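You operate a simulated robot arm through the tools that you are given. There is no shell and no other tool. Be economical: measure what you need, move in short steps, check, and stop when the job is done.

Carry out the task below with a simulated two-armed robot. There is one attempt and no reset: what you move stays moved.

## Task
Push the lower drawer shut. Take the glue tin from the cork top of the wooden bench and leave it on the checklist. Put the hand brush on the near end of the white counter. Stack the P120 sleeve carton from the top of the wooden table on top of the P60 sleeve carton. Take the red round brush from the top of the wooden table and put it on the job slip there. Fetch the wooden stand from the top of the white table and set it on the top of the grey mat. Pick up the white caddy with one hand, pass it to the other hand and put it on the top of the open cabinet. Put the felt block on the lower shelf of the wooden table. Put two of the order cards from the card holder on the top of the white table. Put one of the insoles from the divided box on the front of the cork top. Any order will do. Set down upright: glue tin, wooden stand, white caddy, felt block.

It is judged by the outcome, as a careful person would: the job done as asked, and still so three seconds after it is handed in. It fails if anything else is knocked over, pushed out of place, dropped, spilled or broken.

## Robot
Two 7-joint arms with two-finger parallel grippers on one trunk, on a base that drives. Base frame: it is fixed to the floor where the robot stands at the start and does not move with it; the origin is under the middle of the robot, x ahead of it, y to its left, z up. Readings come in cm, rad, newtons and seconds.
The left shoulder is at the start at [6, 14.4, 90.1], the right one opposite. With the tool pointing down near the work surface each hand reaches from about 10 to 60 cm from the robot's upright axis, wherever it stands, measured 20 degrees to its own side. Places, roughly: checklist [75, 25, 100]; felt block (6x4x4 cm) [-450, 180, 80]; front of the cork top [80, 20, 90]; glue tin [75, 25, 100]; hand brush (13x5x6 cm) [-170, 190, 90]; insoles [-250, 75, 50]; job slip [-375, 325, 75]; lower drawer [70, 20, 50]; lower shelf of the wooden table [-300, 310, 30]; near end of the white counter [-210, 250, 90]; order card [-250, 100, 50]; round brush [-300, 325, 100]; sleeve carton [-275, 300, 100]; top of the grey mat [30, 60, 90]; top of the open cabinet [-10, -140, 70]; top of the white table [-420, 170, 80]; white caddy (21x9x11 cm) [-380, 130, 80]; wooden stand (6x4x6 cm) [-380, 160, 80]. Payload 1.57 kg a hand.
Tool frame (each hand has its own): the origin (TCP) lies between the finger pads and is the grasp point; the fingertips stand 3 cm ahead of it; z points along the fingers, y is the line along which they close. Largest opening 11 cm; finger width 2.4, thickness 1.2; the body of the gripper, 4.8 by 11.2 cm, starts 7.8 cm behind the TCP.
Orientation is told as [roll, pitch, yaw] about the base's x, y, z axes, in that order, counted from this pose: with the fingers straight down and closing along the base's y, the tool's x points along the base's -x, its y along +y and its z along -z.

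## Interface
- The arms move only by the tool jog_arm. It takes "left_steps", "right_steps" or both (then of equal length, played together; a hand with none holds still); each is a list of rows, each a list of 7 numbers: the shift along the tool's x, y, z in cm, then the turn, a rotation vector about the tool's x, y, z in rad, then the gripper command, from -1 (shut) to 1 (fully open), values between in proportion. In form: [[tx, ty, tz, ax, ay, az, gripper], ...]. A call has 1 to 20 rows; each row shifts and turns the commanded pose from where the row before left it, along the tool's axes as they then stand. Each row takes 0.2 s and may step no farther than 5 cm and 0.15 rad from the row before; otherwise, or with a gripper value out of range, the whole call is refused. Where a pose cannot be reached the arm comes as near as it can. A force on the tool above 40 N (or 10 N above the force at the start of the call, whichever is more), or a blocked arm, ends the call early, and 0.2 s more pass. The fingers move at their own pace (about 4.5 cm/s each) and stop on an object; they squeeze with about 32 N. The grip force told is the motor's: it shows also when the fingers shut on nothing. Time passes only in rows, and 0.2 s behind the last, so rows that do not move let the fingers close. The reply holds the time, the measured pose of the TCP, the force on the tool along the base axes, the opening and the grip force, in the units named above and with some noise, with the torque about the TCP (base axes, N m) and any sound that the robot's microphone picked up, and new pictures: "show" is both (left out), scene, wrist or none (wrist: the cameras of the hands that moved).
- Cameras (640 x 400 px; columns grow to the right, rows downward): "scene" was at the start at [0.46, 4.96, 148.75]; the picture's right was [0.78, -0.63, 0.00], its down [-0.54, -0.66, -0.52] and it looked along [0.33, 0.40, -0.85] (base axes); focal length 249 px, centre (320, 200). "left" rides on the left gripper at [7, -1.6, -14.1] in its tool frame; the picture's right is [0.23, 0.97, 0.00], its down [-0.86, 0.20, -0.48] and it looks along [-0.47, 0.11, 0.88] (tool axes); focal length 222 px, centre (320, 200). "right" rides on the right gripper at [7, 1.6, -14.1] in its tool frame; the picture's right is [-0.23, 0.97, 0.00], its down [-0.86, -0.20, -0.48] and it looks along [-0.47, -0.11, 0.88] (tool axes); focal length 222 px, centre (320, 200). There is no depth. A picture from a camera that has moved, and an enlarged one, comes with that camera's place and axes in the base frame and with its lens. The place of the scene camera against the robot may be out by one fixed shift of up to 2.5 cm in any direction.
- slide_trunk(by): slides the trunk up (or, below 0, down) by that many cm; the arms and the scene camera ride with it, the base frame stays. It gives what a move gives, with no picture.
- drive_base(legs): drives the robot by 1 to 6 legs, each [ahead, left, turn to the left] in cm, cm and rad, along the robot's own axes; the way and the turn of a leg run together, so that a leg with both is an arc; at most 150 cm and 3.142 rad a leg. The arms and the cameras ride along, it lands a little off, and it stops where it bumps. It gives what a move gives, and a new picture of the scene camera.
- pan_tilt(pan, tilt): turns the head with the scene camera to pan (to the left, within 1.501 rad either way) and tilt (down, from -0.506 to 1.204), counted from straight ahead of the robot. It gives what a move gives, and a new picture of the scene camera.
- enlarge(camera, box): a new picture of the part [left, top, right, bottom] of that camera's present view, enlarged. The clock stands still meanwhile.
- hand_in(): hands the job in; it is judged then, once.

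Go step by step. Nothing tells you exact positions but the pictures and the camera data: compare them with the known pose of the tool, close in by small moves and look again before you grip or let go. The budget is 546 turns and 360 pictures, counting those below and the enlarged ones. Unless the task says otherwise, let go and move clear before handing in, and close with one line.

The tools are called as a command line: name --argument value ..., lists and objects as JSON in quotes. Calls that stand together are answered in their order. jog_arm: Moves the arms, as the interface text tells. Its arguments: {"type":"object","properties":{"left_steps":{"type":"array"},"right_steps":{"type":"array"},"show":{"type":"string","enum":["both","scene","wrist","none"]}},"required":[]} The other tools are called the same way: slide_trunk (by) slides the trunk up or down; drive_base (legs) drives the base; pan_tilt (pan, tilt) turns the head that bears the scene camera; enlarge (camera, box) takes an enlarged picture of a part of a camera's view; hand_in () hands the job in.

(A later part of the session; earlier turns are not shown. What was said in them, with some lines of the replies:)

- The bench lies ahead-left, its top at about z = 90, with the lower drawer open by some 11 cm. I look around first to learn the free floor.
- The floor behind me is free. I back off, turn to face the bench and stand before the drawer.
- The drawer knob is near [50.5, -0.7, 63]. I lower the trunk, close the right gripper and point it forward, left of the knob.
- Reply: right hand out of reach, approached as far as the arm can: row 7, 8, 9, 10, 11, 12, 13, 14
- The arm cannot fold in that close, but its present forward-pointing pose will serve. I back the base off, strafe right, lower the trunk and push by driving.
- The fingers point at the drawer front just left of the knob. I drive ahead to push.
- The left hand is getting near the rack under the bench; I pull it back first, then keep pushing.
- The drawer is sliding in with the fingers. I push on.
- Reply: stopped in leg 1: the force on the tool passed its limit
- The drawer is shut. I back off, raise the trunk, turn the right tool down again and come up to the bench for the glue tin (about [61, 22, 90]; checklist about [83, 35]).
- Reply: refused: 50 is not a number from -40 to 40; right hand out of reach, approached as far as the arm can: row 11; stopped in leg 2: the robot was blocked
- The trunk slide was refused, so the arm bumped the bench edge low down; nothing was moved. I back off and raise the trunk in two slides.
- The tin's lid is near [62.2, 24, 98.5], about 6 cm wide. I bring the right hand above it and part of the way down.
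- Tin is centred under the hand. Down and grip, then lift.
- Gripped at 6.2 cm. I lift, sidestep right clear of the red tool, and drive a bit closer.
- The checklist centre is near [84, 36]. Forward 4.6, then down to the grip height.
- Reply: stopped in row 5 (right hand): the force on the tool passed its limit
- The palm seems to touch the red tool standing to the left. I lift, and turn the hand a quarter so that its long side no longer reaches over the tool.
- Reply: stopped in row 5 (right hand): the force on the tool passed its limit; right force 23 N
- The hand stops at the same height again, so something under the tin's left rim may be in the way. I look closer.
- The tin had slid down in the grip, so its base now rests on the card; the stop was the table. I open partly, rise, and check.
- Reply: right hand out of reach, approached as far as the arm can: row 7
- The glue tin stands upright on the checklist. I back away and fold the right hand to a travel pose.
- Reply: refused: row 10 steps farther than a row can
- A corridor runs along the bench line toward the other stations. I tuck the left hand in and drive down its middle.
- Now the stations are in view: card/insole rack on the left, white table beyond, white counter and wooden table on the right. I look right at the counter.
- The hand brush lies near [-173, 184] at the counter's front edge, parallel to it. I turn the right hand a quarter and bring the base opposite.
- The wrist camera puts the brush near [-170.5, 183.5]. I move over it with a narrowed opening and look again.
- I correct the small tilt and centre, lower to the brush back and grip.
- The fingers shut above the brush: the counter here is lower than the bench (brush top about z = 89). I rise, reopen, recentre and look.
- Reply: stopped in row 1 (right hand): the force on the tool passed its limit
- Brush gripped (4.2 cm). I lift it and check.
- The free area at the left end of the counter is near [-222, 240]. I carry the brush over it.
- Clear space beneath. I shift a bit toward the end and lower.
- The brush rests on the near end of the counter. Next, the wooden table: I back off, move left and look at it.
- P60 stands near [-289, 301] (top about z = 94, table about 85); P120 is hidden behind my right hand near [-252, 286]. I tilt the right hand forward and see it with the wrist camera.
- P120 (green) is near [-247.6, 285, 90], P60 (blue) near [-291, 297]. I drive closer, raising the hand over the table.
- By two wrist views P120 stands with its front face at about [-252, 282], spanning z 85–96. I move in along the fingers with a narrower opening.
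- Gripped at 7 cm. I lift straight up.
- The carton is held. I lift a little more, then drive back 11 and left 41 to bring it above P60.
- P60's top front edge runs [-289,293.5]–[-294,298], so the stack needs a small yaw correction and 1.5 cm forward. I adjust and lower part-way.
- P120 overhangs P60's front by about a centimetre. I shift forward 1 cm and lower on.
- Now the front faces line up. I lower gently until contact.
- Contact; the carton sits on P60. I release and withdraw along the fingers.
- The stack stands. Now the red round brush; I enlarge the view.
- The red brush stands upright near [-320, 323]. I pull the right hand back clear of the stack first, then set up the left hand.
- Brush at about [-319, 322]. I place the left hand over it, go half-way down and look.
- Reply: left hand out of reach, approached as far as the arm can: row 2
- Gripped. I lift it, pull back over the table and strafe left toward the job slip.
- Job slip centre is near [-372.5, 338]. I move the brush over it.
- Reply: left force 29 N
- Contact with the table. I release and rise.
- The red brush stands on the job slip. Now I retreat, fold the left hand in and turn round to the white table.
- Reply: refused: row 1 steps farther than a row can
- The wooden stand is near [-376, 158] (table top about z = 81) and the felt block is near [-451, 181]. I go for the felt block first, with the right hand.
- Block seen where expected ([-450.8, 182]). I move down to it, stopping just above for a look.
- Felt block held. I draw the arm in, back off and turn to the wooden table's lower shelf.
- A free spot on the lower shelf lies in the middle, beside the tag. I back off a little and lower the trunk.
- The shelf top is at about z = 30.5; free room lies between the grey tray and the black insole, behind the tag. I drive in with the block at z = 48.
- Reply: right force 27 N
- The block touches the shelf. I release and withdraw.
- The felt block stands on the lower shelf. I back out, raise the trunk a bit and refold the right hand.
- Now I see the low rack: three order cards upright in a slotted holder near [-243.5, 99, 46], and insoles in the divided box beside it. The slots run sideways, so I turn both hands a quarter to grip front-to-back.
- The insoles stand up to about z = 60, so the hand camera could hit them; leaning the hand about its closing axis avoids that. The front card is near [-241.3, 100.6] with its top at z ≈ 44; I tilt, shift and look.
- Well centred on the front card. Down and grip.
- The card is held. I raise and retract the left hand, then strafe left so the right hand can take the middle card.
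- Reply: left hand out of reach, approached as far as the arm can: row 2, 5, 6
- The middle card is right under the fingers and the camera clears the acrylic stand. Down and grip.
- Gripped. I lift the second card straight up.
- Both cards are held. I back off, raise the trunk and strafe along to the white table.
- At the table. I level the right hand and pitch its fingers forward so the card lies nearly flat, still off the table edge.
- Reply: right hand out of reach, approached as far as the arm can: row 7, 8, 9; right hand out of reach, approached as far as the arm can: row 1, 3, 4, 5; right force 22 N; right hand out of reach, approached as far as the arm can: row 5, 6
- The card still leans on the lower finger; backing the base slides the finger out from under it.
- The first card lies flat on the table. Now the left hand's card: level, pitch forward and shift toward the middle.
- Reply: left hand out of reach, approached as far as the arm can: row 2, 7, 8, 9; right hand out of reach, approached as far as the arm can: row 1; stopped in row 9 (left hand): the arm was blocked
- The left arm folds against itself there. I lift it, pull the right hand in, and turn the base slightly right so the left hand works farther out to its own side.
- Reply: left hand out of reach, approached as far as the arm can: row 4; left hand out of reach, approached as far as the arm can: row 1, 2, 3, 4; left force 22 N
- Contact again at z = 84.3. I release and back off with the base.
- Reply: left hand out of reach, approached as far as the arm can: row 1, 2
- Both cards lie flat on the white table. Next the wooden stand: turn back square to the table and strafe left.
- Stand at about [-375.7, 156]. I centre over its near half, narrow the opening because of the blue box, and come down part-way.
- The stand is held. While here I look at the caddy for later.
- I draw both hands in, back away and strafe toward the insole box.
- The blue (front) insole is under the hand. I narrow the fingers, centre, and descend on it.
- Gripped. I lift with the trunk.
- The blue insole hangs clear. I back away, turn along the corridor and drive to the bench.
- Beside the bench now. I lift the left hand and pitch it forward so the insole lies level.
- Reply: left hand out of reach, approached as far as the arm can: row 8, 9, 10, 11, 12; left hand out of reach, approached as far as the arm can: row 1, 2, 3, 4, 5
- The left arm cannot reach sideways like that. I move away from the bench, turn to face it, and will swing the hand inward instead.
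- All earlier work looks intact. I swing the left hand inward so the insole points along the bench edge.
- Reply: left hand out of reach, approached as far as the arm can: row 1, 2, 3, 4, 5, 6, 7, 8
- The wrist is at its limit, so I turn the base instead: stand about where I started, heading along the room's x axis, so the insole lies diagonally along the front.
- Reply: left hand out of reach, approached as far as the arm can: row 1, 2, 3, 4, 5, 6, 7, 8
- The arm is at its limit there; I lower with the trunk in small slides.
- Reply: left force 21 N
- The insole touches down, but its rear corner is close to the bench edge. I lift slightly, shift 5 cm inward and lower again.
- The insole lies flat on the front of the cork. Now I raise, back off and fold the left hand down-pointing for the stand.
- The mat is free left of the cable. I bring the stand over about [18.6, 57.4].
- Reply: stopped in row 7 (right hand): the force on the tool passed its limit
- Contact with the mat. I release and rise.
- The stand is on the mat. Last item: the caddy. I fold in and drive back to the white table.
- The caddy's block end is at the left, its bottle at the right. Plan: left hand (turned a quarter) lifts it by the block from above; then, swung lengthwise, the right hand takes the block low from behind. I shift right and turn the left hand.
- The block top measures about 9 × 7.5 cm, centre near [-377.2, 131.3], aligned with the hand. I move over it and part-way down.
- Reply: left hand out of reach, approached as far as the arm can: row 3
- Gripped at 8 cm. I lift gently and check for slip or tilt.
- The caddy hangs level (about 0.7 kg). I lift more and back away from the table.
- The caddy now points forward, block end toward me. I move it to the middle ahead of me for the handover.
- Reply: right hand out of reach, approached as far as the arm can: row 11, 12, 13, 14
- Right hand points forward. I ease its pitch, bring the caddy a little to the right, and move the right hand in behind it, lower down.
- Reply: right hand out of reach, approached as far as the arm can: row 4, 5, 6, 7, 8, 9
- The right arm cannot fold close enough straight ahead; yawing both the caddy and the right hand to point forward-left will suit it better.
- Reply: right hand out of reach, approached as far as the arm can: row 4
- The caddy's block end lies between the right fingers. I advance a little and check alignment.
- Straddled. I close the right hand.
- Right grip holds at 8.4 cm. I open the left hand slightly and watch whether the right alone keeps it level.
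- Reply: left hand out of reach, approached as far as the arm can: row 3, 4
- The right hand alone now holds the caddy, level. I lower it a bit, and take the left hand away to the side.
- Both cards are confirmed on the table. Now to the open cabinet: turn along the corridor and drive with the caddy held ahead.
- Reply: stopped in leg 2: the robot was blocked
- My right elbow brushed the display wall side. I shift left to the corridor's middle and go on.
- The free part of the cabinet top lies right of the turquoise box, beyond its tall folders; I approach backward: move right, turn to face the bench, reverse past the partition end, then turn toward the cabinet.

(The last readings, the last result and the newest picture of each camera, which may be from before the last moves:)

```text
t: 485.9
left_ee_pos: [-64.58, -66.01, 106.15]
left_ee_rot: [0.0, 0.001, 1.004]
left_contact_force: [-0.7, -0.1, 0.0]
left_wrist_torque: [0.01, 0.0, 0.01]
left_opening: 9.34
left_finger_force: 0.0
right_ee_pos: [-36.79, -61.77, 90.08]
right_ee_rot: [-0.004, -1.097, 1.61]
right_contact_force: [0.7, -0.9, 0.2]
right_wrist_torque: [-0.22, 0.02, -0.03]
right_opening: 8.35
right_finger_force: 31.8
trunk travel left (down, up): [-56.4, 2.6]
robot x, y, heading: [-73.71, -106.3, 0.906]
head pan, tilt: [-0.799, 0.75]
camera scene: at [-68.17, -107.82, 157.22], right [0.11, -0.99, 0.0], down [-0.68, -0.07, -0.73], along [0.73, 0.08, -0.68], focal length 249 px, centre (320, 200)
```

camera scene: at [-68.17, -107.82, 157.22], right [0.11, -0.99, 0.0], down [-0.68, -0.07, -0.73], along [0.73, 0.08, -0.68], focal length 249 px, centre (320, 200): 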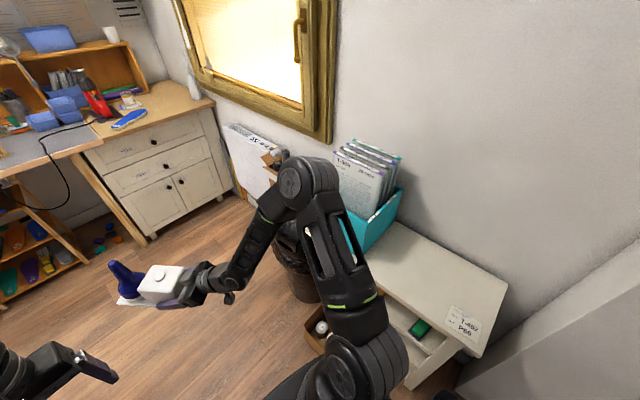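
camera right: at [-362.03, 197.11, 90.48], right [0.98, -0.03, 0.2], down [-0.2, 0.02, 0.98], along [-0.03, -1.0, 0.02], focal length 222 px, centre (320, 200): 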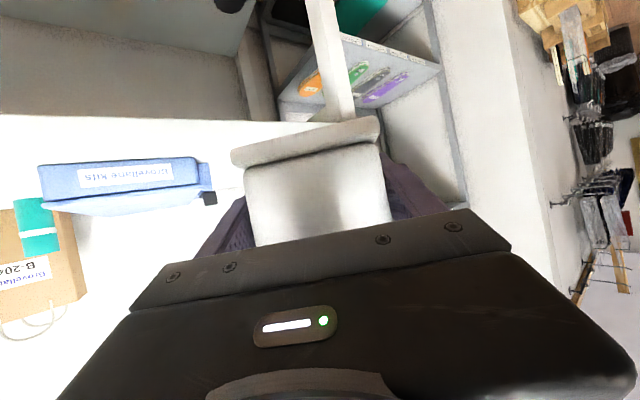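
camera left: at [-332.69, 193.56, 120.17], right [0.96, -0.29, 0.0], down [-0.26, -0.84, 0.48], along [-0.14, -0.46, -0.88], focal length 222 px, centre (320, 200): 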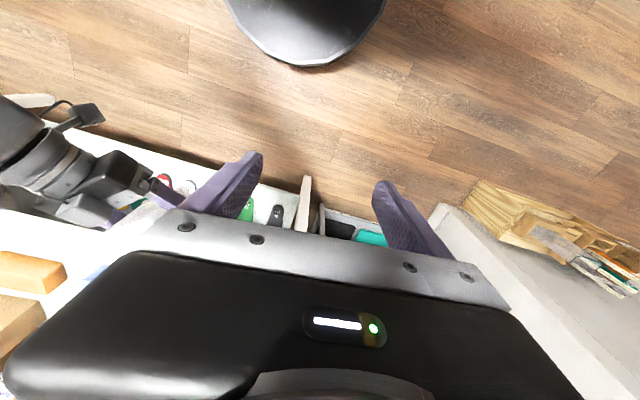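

The cabinet top is free between the turquoise box and a card at its far end. I shift back a little and turn toward it.

drive_base --legs '[[0, 14, 0], [0, 0, -1.556]]'

pan_tilt --pan 0.0 --tilt 0.85

enlarge --camera "right" --box '[0, 0, 640, 400]'

```text
t: 491.0
left_ee_pos: [-44.57, -106.2, 106.05]
left_ee_rot: [0.002, 0.0, -0.56]
left_contact_force: [0.2, 0.1, -0.4]
left_wrist_torque: [0.0, 0.02, -0.01]
left_opening: 9.36
left_finger_force: 0.0
right_ee_pos: [-40.09, -134.06, 90.02]
right_ee_rot: [-0.004, -1.093, 0.046]
right_contact_force: [0.3, 0.0, -0.1]
right_wrist_torque: [-0.04, 0.2, -0.01]
right_opening: 8.38
right_finger_force: 32.3
trunk travel left (down, up): [-56.4, 2.6]
robot x, y, heading: [-84.71, -97.26, -0.657]
head pan, tilt: [-0.799, 0.75]
camera scene: at [-86.86, -104.19, 157.22], right [-0.99, -0.11, 0.0], down [-0.08, 0.68, -0.73], along [0.08, -0.73, -0.68], focal length 249 px, centre (320, 200)
```

scene: 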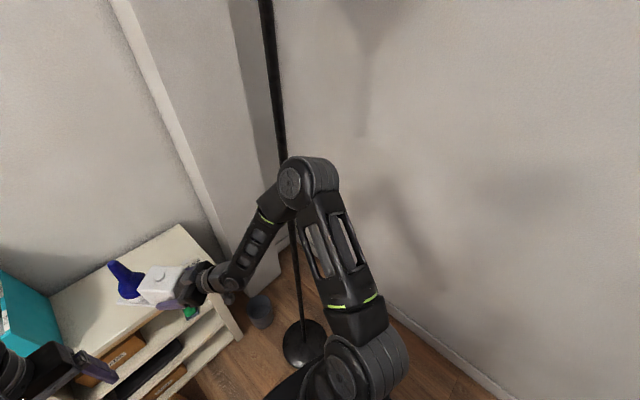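

```text
t: 492.1
left_ee_pos: [-44.46, -106.27, 106.01]
left_ee_rot: [0.003, 0.001, -0.559]
left_contact_force: [0.3, -0.2, 0.0]
left_wrist_torque: [0.02, 0.0, 0.05]
left_opening: 9.34
left_finger_force: 0.1
right_ee_pos: [-40.18, -134.01, 90.03]
right_ee_rot: [-0.005, -1.094, 0.045]
right_contact_force: [0.7, -0.8, 0.4]
right_wrist_torque: [0.02, 0.26, -0.01]
right_opening: 8.37
right_finger_force: 32.1
trunk travel left (down, up): [-56.4, 2.6]
robot x, y, heading: [-84.59, -97.48, -0.655]
head pan, tilt: [0.0, 0.85]
camera scene: at [-81.61, -100.74, 156.42], right [-0.61, -0.79, 0.0], down [-0.59, 0.46, -0.66], along [0.52, -0.4, -0.75], focal length 249 px, centre (320, 200)
```

scene: 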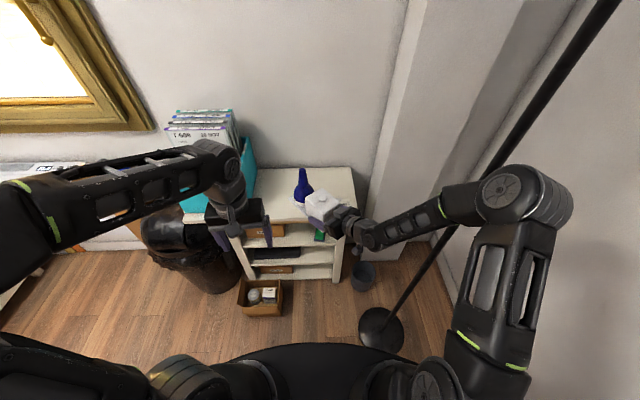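

```text
1.00 times, centred on (320, 200) of right
camera zoom: at [-55.9, -133.08, 90.35], right [0.06, 0.98, 0.2], down [-0.02, -0.2, 0.98], along [1.0, -0.07, 0.01], focal length 222 px, centre (320, 200)
```

zoom: 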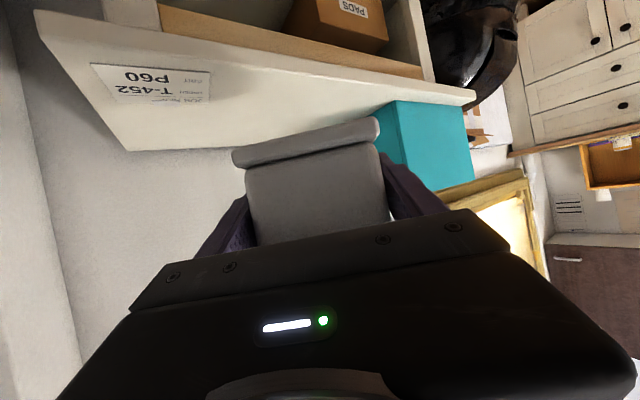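

drive_base --legs '[[0, 9, 0], [13, 0, 0]]'

enlarge --camera "right" --box '[0, 0, 640, 400]'

```text
t: 494.1
left_ee_pos: [-28.66, -107.13, 105.96]
left_ee_rot: [0.001, 0.002, -0.557]
left_contact_force: [0.3, 0.1, -0.4]
left_wrist_torque: [0.07, 0.06, 0.0]
left_opening: 9.34
left_finger_force: 0.1
right_ee_pos: [-24.2, -134.99, 89.86]
right_ee_rot: [-0.003, -1.094, 0.047]
right_contact_force: [0.6, 0.6, -1.4]
right_wrist_torque: [0.03, 0.23, 0.0]
right_opening: 8.37
right_finger_force: 32.1
trunk travel left (down, up): [-56.4, 2.6]
robot x, y, heading: [-68.85, -98.28, -0.654]
head pan, tilt: [0.0, 0.85]
camera scene: at [-65.68, -101.74, 156.41], right [-0.61, -0.79, 0.0], down [-0.6, 0.46, -0.66], along [0.52, -0.4, -0.75], focal length 249 px, centre (320, 200)
```

scene: 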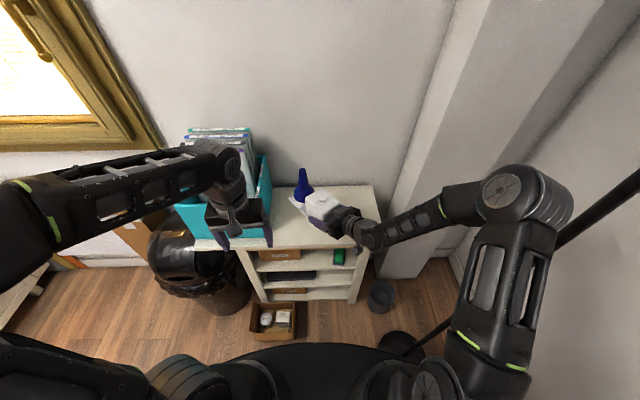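

```text
1.00 times, centred on (320, 200) of right
camera zoom: at [-40.01, -134.0, 90.29], right [0.06, 0.98, 0.2], down [-0.02, -0.2, 0.98], along [1.0, -0.07, 0.01], focal length 222 px, centre (320, 200)
```

zoom: 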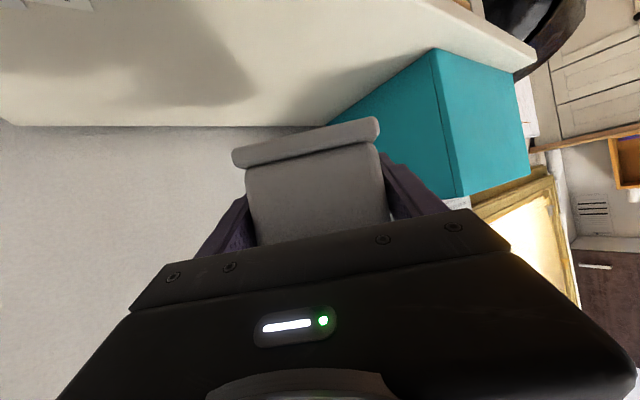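

I extend the arm over the top, then lower with the trunk.

jog_arm --right_steps '[[-1.1, -2.07, 2.13, 0, 0, 0, -1], [-1.1, -2.07, 2.13, 0, 0, 0, -1], [-1.1, -2.07, 2.13, 0, 0, 0, -1]]' --show "wrist"

slide_trunk --by -10

pan_tilt --pan 0.0 --tilt 0.75

enlarge --camera "right" --box '[0, 0, 640, 400]'

```text
t: 494.9
left_ee_pos: [-28.69, -107.08, 105.96]
left_ee_rot: [0.001, 0.001, -0.561]
left_contact_force: [0.0, -0.9, -0.3]
left_wrist_torque: [0.05, 0.0, 0.01]
left_opening: 9.35
left_finger_force: 0.1
right_ee_pos: [-16.76, -140.75, 89.99]
right_ee_rot: [-0.001, -1.093, 0.043]
right_contact_force: [-1.0, -0.3, -1.0]
right_wrist_torque: [0.0, 0.23, 0.0]
right_opening: 8.35
right_finger_force: 32.6
trunk travel left (down, up): [-56.4, 2.6]
robot x, y, heading: [-68.67, -98.5, -0.658]
head pan, tilt: [0.0, 0.85]
camera right: at [-32.61, -139.83, 90.32], right [0.06, 0.98, 0.2], down [-0.02, -0.2, 0.98], along [1.0, -0.07, 0.01], focal length 222 px, centre (320, 200)
```

right: 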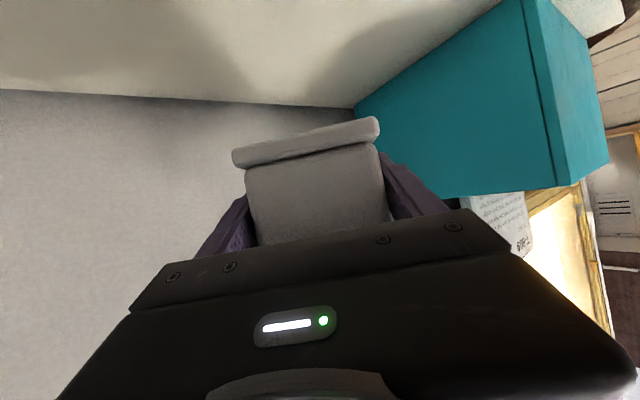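

```text
t: 496.2
left_ee_pos: [-28.84, -107.04, 96.01]
left_ee_rot: [0.003, -0.001, -0.56]
left_contact_force: [0.2, 0.1, -0.7]
left_wrist_torque: [0.04, -0.03, 0.0]
left_opening: 9.33
left_finger_force: 0.0
right_ee_pos: [-16.78, -140.78, 80.06]
right_ee_rot: [-0.004, -1.095, 0.048]
right_contact_force: [-0.9, 0.5, 0.5]
right_wrist_torque: [-0.03, 0.27, 0.0]
right_opening: 8.38
right_finger_force: 31.9
trunk travel left (down, up): [-46.4, 12.6]
robot x, y, heading: [-68.92, -98.42, -0.657]
head pan, tilt: [0.0, 0.85]
```

```text
t: 496.9
left_ee_pos: [-28.84, -107.11, 95.95]
left_ee_rot: [0.002, 0.0, -0.559]
left_contact_force: [-0.5, -0.1, -0.2]
left_wrist_torque: [0.0, 0.03, -0.02]
left_opening: 9.34
left_finger_force: 0.0
right_ee_pos: [-16.77, -140.75, 80.12]
right_ee_rot: [-0.003, -1.094, 0.046]
right_contact_force: [-0.3, 0.0, -0.5]
right_wrist_torque: [0.02, 0.2, 0.0]
right_opening: 8.37
right_finger_force: 31.3
trunk travel left (down, up): [-46.4, 12.6]
robot x, y, heading: [-68.76, -98.1, -0.66]
head pan, tilt: [0.0, 0.75]
camera scene: at [-65.47, -101.92, 147.21], right [-0.61, -0.79, 0.0], down [-0.54, 0.42, -0.73], along [0.58, -0.45, -0.68], focal length 249 px, centre (320, 200)
```

scene: 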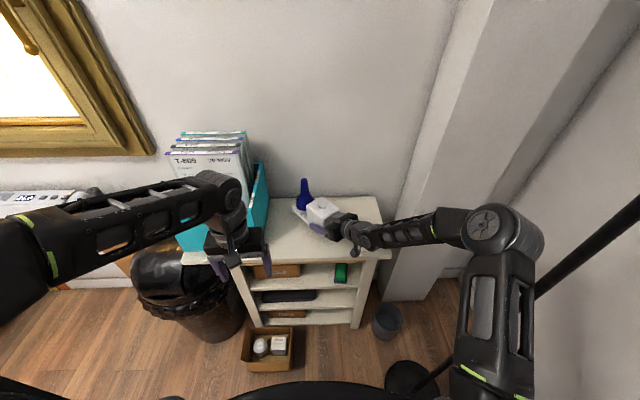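

```text
1.00 times, centred on (320, 200) of right
camera zoom: at [-32.64, -139.78, 80.41], right [0.06, 0.98, 0.2], down [-0.02, -0.2, 0.98], along [1.0, -0.07, 0.01], focal length 222 px, centre (320, 200)
```

zoom: 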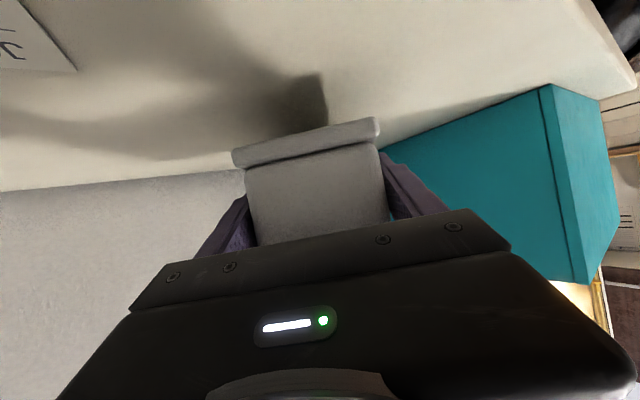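

slide_trunk --by -4.5

slide_trunk --by -1

enlarge --camera "right" --box '[0, 0, 640, 400]'

```text
t: 497.8
left_ee_pos: [-28.92, -107.03, 91.71]
left_ee_rot: [0.001, -0.002, -0.559]
left_contact_force: [0.4, 0.9, 1.0]
left_wrist_torque: [0.03, 0.02, 0.0]
left_opening: 9.33
left_finger_force: 0.0
right_ee_pos: [-16.55, -140.75, 76.46]
right_ee_rot: [-0.015, -1.113, 0.057]
right_contact_force: [4.7, -5.1, 32.6]
right_wrist_torque: [0.84, -1.0, 0.69]
right_opening: 8.35
right_finger_force: 31.9
trunk travel left (down, up): [-41.9, 17.1]
robot x, y, heading: [-69.04, -98.31, -0.658]
head pan, tilt: [0.0, 0.75]
```

```text
t: 498.1
left_ee_pos: [-28.74, -107.07, 91.44]
left_ee_rot: [0.003, -0.002, -0.56]
left_contact_force: [0.1, 1.1, 0.0]
left_wrist_torque: [0.01, 0.01, 0.0]
left_opening: 9.35
left_finger_force: 0.0
right_ee_pos: [-16.35, -140.8, 76.47]
right_ee_rot: [-0.013, -1.117, 0.051]
right_contact_force: [-0.2, -0.4, 7.4]
right_wrist_torque: [0.32, 0.09, 0.31]
right_opening: 8.38
right_finger_force: 32.0
trunk travel left (down, up): [-41.8, 17.2]
robot x, y, heading: [-68.87, -98.17, -0.656]
head pan, tilt: [0.0, 0.75]
heard: snap
stopped: the force on the tool passed its limit (the readings are from after the stop); the commanded pose is now the measured one
```

```text
1.00 times, centred on (320, 200) of right
camera zoom: at [-32.2, -139.83, 76.36], right [0.06, 0.98, 0.2], down [-0.05, -0.2, 0.98], along [1.0, -0.07, 0.03], focal length 222 px, centre (320, 200)
```

zoom: 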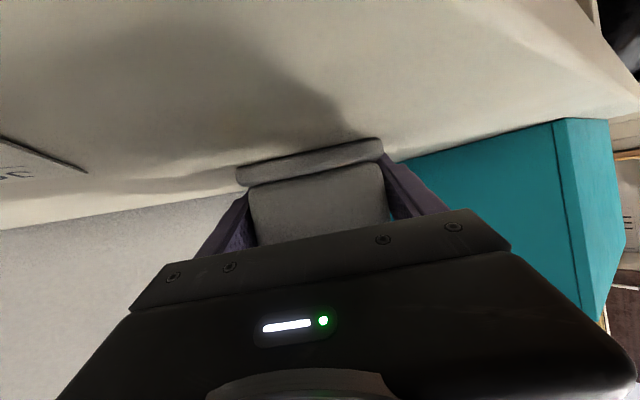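

I heard a snap on contact; I look before doing anything else.

pan_tilt --pan 0.05 --tilt 0.8

enlarge --camera "scene" --box '[220, 130, 420, 280]'

enlarge --camera "left" --box '[0, 0, 640, 400]'

```text
t: 498.7
left_ee_pos: [-28.9, -106.99, 91.41]
left_ee_rot: [0.0, -0.001, -0.56]
left_contact_force: [1.0, 0.5, 0.3]
left_wrist_torque: [-0.04, 0.03, 0.0]
left_opening: 9.35
left_finger_force: 0.2
right_ee_pos: [-16.4, -140.84, 76.45]
right_ee_rot: [-0.013, -1.117, 0.052]
right_contact_force: [4.4, -1.0, 9.8]
right_wrist_torque: [0.37, -0.83, -0.15]
right_opening: 8.38
right_finger_force: 32.0
trunk travel left (down, up): [-41.8, 17.2]
robot x, y, heading: [-69.28, -98.31, -0.663]
head pan, tilt: [0.051, 0.799]
heard: snap
camera scene: at [-65.5, -101.37, 142.2], right [-0.57, -0.82, 0.0], down [-0.59, 0.41, -0.7], along [0.57, -0.4, -0.72], focal length 249 px, centre (320, 200)
```

scene: 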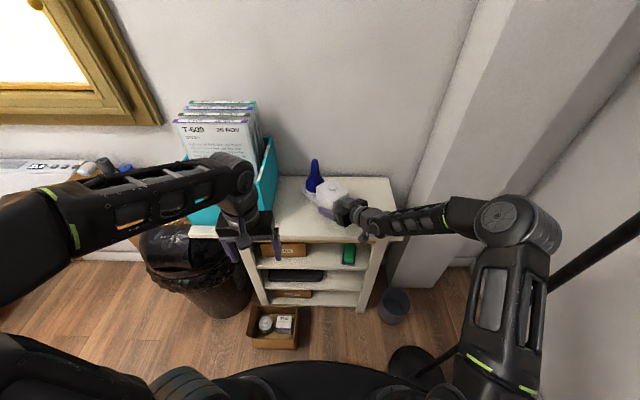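

```text
2.67 times, centred on (320, 205) of scene
camera zoom: at [-65.5, -101.37, 142.2], right [-0.57, -0.82, 0.0], down [-0.59, 0.41, -0.7], along [0.57, -0.4, -0.72], focal length 665 px, centre (320, 187)
```

zoom: 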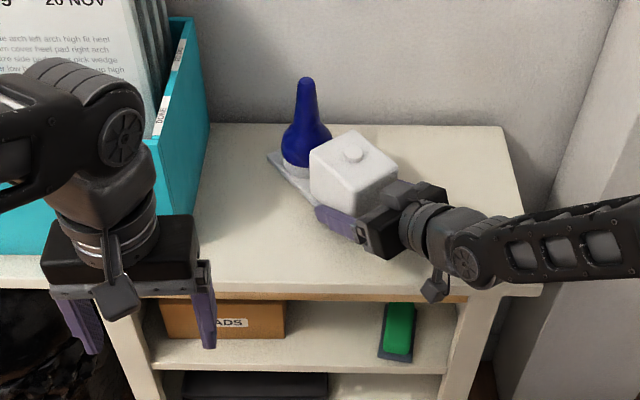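

```text
1.00 times, centred on (320, 200) of left
camera zoom: at [-35.65, -104.76, 105.57], right [0.32, 0.95, 0.0], down [0.83, -0.28, 0.48], along [0.45, -0.15, -0.88], focal length 222 px, centre (320, 200)
```

zoom: 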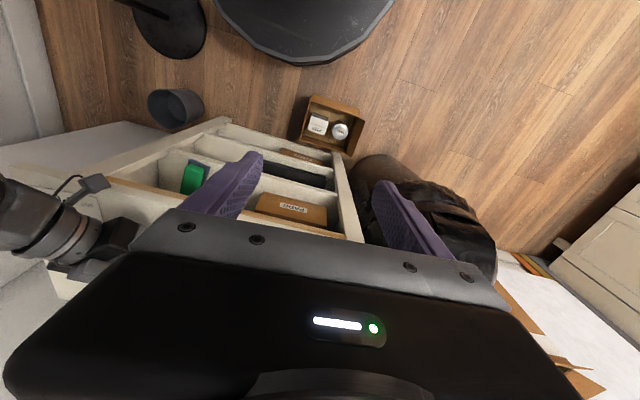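

The caddy looks whole and rests on the cabinet top. I open the right hand gently.

jog_arm --right_steps '[[0, 0, 0, 0, 0, 0, 0.6], [0, 0, 0, 0, 0, 0, 0.75], [0, 0, 0, 0, 0, 0, 0.85]]' --show "wrist"

enlarge --camera "scene" --box '[260, 140, 400, 260]'

```text
t: 499.5
left_ee_pos: [-28.78, -107.13, 91.35]
left_ee_rot: [0.0, -0.002, -0.557]
left_contact_force: [-0.2, -0.6, 0.4]
left_wrist_torque: [-0.01, 0.02, -0.03]
left_opening: 9.36
left_finger_force: 0.1
right_ee_pos: [-16.44, -141.07, 76.39]
right_ee_rot: [-0.016, -1.118, 0.048]
right_contact_force: [7.5, -11.5, 16.0]
right_wrist_torque: [0.49, -0.46, -0.63]
right_opening: 9.07
right_finger_force: 0.3
trunk travel left (down, up): [-41.8, 17.2]
robot x, y, heading: [-69.06, -98.21, -0.657]
head pan, tilt: [0.051, 0.799]
camera right: at [-32.25, -140.04, 76.36], right [0.06, 0.98, 0.2], down [-0.05, -0.2, 0.98], along [1.0, -0.07, 0.03], focal length 222 px, centre (320, 200)
```

right: 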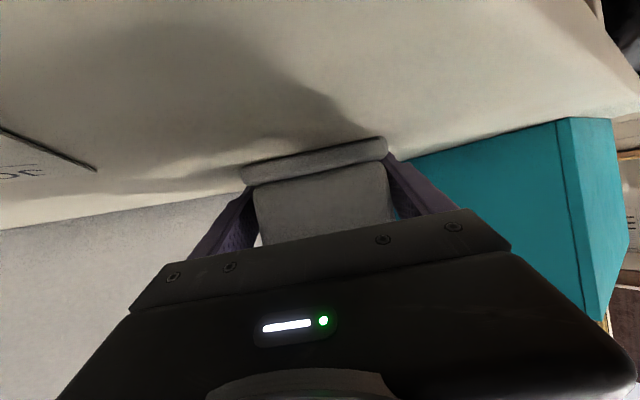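

```text
3.33 times, centred on (330, 200) of scene
camera zoom: at [-65.5, -101.46, 142.2], right [-0.57, -0.82, 0.0], down [-0.59, 0.41, -0.7], along [0.57, -0.4, -0.72], focal length 831 px, centre (287, 200)
```

zoom: 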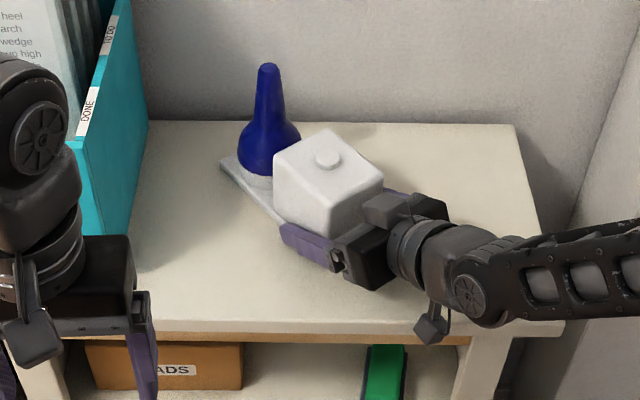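

jog_arm --right_steps '[[-0.27, 0, -0.14, 0, 0, 0, 0.85], [0, 0, 0, 0, 0, 0, 0.9], [0, 0, 0, 0, 0, 0, 1]]' --show "wrist"

```text
t: 500.3
left_ee_pos: [-28.79, -106.98, 91.48]
left_ee_rot: [0.001, -0.002, -0.558]
left_contact_force: [0.1, -0.4, 0.4]
left_wrist_torque: [0.05, 0.02, -0.02]
left_opening: 9.34
left_finger_force: 0.2
right_ee_pos: [-16.71, -140.68, 76.39]
right_ee_rot: [-0.008, -1.111, 0.052]
right_contact_force: [-7.2, -5.2, 8.6]
right_wrist_torque: [0.35, -0.3, 0.08]
right_opening: 10.58
right_finger_force: 0.2
trunk travel left (down, up): [-41.8, 17.2]
robot x, y, heading: [-68.55, -98.21, -0.658]
head pan, tilt: [0.051, 0.799]
camera right: at [-32.41, -139.76, 76.49], right [0.06, 0.98, 0.2], down [-0.04, -0.2, 0.98], along [1.0, -0.07, 0.03], focal length 222 px, centre (320, 200)
```

right: 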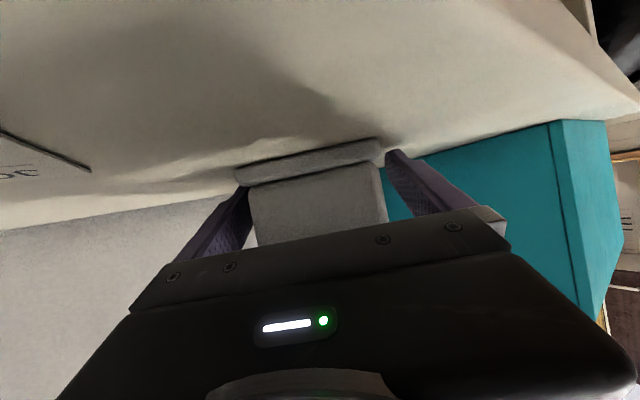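

jog_arm --right_steps '[[-0.45, -0.2, -0.23, 0, 0, 0, 1], [-0.45, 0, -0.23, 0, 0, 0, 1]]' --show "wrist"

enlarge --camera "scene" --box '[260, 140, 400, 260]'

```text
t: 500.9
left_ee_pos: [-28.96, -106.96, 91.46]
left_ee_rot: [0.002, -0.001, -0.56]
left_contact_force: [-0.4, 0.1, 0.3]
left_wrist_torque: [0.01, 0.02, 0.03]
left_opening: 9.35
left_finger_force: 0.1
right_ee_pos: [-16.39, -141.08, 77.58]
right_ee_rot: [-0.009, -1.113, 0.05]
right_contact_force: [-0.5, 0.3, 0.4]
right_wrist_torque: [0.0, -0.01, -0.04]
right_opening: 11.0
right_finger_force: 0.1
trunk travel left (down, up): [-41.8, 17.2]
robot x, y, heading: [-68.87, -98.44, -0.654]
head pan, tilt: [0.051, 0.799]
camera right: at [-32.29, -139.97, 77.55], right [0.06, 0.98, 0.2], down [-0.04, -0.2, 0.98], along [1.0, -0.07, 0.03], focal length 222 px, centre (320, 200)
```

right: 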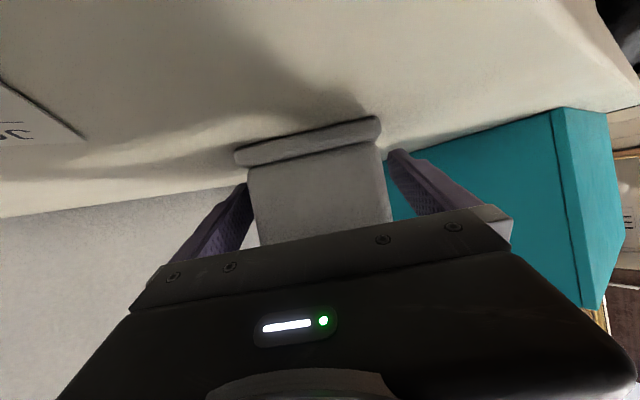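

```text
3.33 times, centred on (330, 200) of scene
camera zoom: at [-65.44, -101.4, 142.18], right [-0.57, -0.82, 0.0], down [-0.59, 0.41, -0.7], along [0.57, -0.4, -0.72], focal length 831 px, centre (287, 200)
```

zoom: 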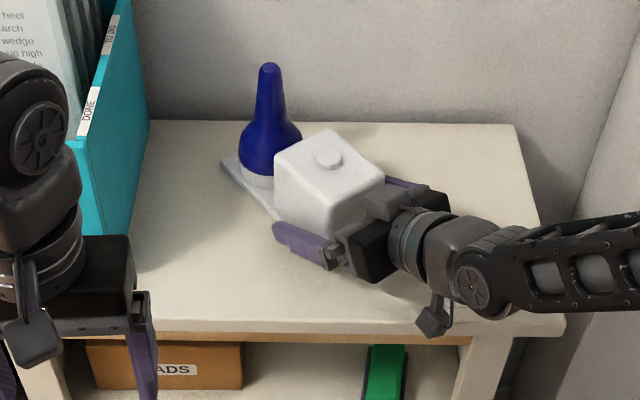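

The caddy stands upright on the cabinet top, hand free of it. I withdraw straight back.

jog_arm --right_steps '[[1.33, 0, -2.69, 0, 0, 0, 1], [1.33, 0, -2.69, 0, 0, 0, 1], [1.33, 0, -2.69, 0, 0, 0, 1], [1.33, 0, -2.69, 0, 0, 0, 1]]' --show "both"

```text
t: 501.9
left_ee_pos: [-28.78, -107.08, 91.44]
left_ee_rot: [0.001, -0.002, -0.561]
left_contact_force: [-0.1, 0.0, -0.9]
left_wrist_torque: [-0.01, -0.04, 0.0]
left_opening: 9.35
left_finger_force: 0.0
right_ee_pos: [-28.44, -141.47, 77.57]
right_ee_rot: [-0.01, -1.114, 0.05]
right_contact_force: [0.3, 0.1, 1.1]
right_wrist_torque: [0.01, 0.02, 0.0]
right_opening: 11.02
right_finger_force: 0.1
trunk travel left (down, up): [-41.8, 17.2]
robot x, y, heading: [-68.68, -98.22, -0.655]
head pan, tilt: [0.051, 0.799]
camera scene: at [-65.49, -101.42, 142.19], right [-0.57, -0.82, 0.0], down [-0.59, 0.41, -0.7], along [0.57, -0.4, -0.72], focal length 249 px, centre (320, 200)
camera right: at [-44.26, -140.49, 77.61], right [0.06, 0.98, 0.2], down [-0.04, -0.2, 0.98], along [1.0, -0.07, 0.03], focal length 222 px, centre (320, 200)
```

scene: 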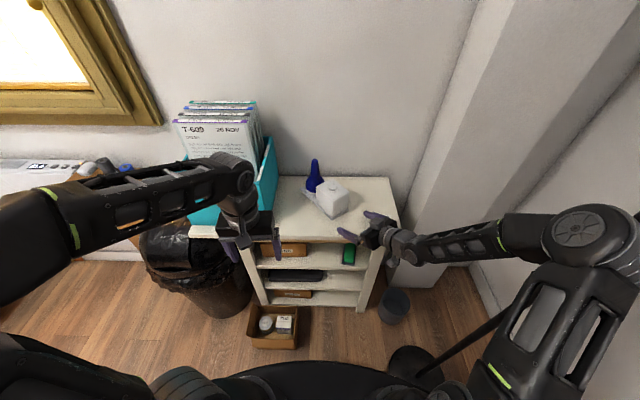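
right: 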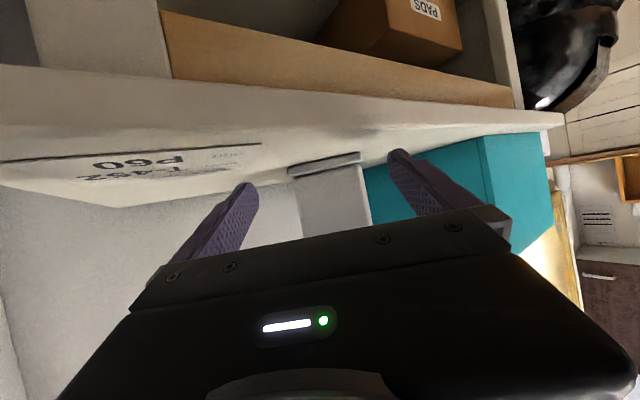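

drive_base --legs '[[-14, 0, 0]]'

enlarge --camera "scene" --box '[240, 120, 440, 270]'

```text
t: 503.2
left_ee_pos: [-39.91, -98.49, 91.37]
left_ee_rot: [0.002, -0.002, -0.558]
left_contact_force: [-0.1, -0.2, -0.1]
left_wrist_torque: [0.03, 0.01, 0.03]
left_opening: 9.34
left_finger_force: 0.1
right_ee_pos: [-39.55, -132.87, 77.61]
right_ee_rot: [-0.012, -1.114, 0.051]
right_contact_force: [-0.3, -0.2, 0.2]
right_wrist_torque: [0.01, 0.02, -0.02]
right_opening: 10.99
right_finger_force: 0.1
trunk travel left (down, up): [-41.8, 17.2]
robot x, y, heading: [-79.97, -89.56, -0.655]
head pan, tilt: [0.051, 0.799]
camera scene: at [-76.62, -92.8, 142.19], right [-0.57, -0.82, 0.0], down [-0.59, 0.41, -0.7], along [0.57, -0.4, -0.72], focal length 249 px, centre (320, 200)
```

scene: 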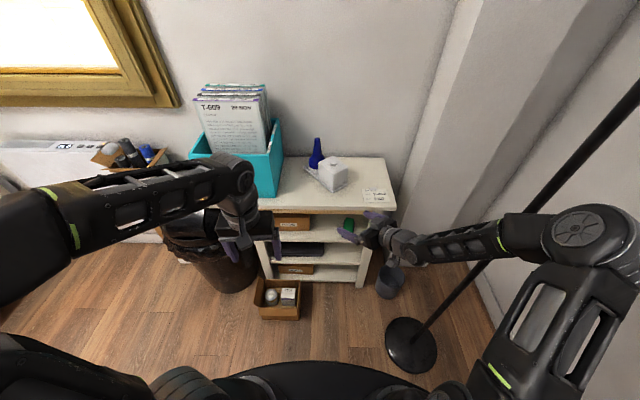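

```text
2.67 times, centred on (340, 195) of scene
camera zoom: at [-76.62, -92.8, 142.19], right [-0.57, -0.82, 0.0], down [-0.59, 0.41, -0.7], along [0.57, -0.4, -0.72], focal length 665 px, centre (267, 213)
```

zoom: 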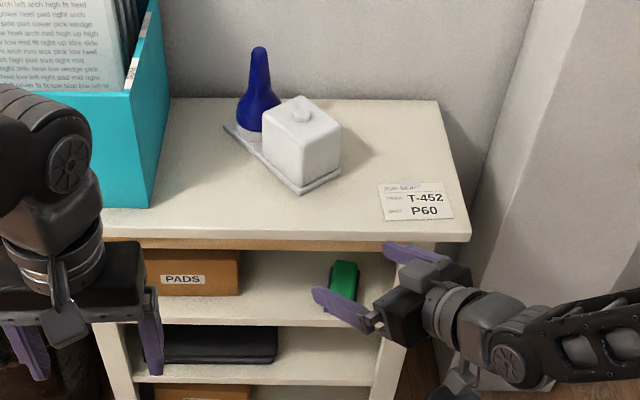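

The caddy stands upright on the cabinet top with nothing else disturbed, and both hands are clear. I hand in.

hand_in

```text
The job is handed in.
```

All ten items are done and the job is handed in, with both hands empty and clear. I heard a snap as the caddy touched the cabinet top; it stands upright there with no damage I could see.
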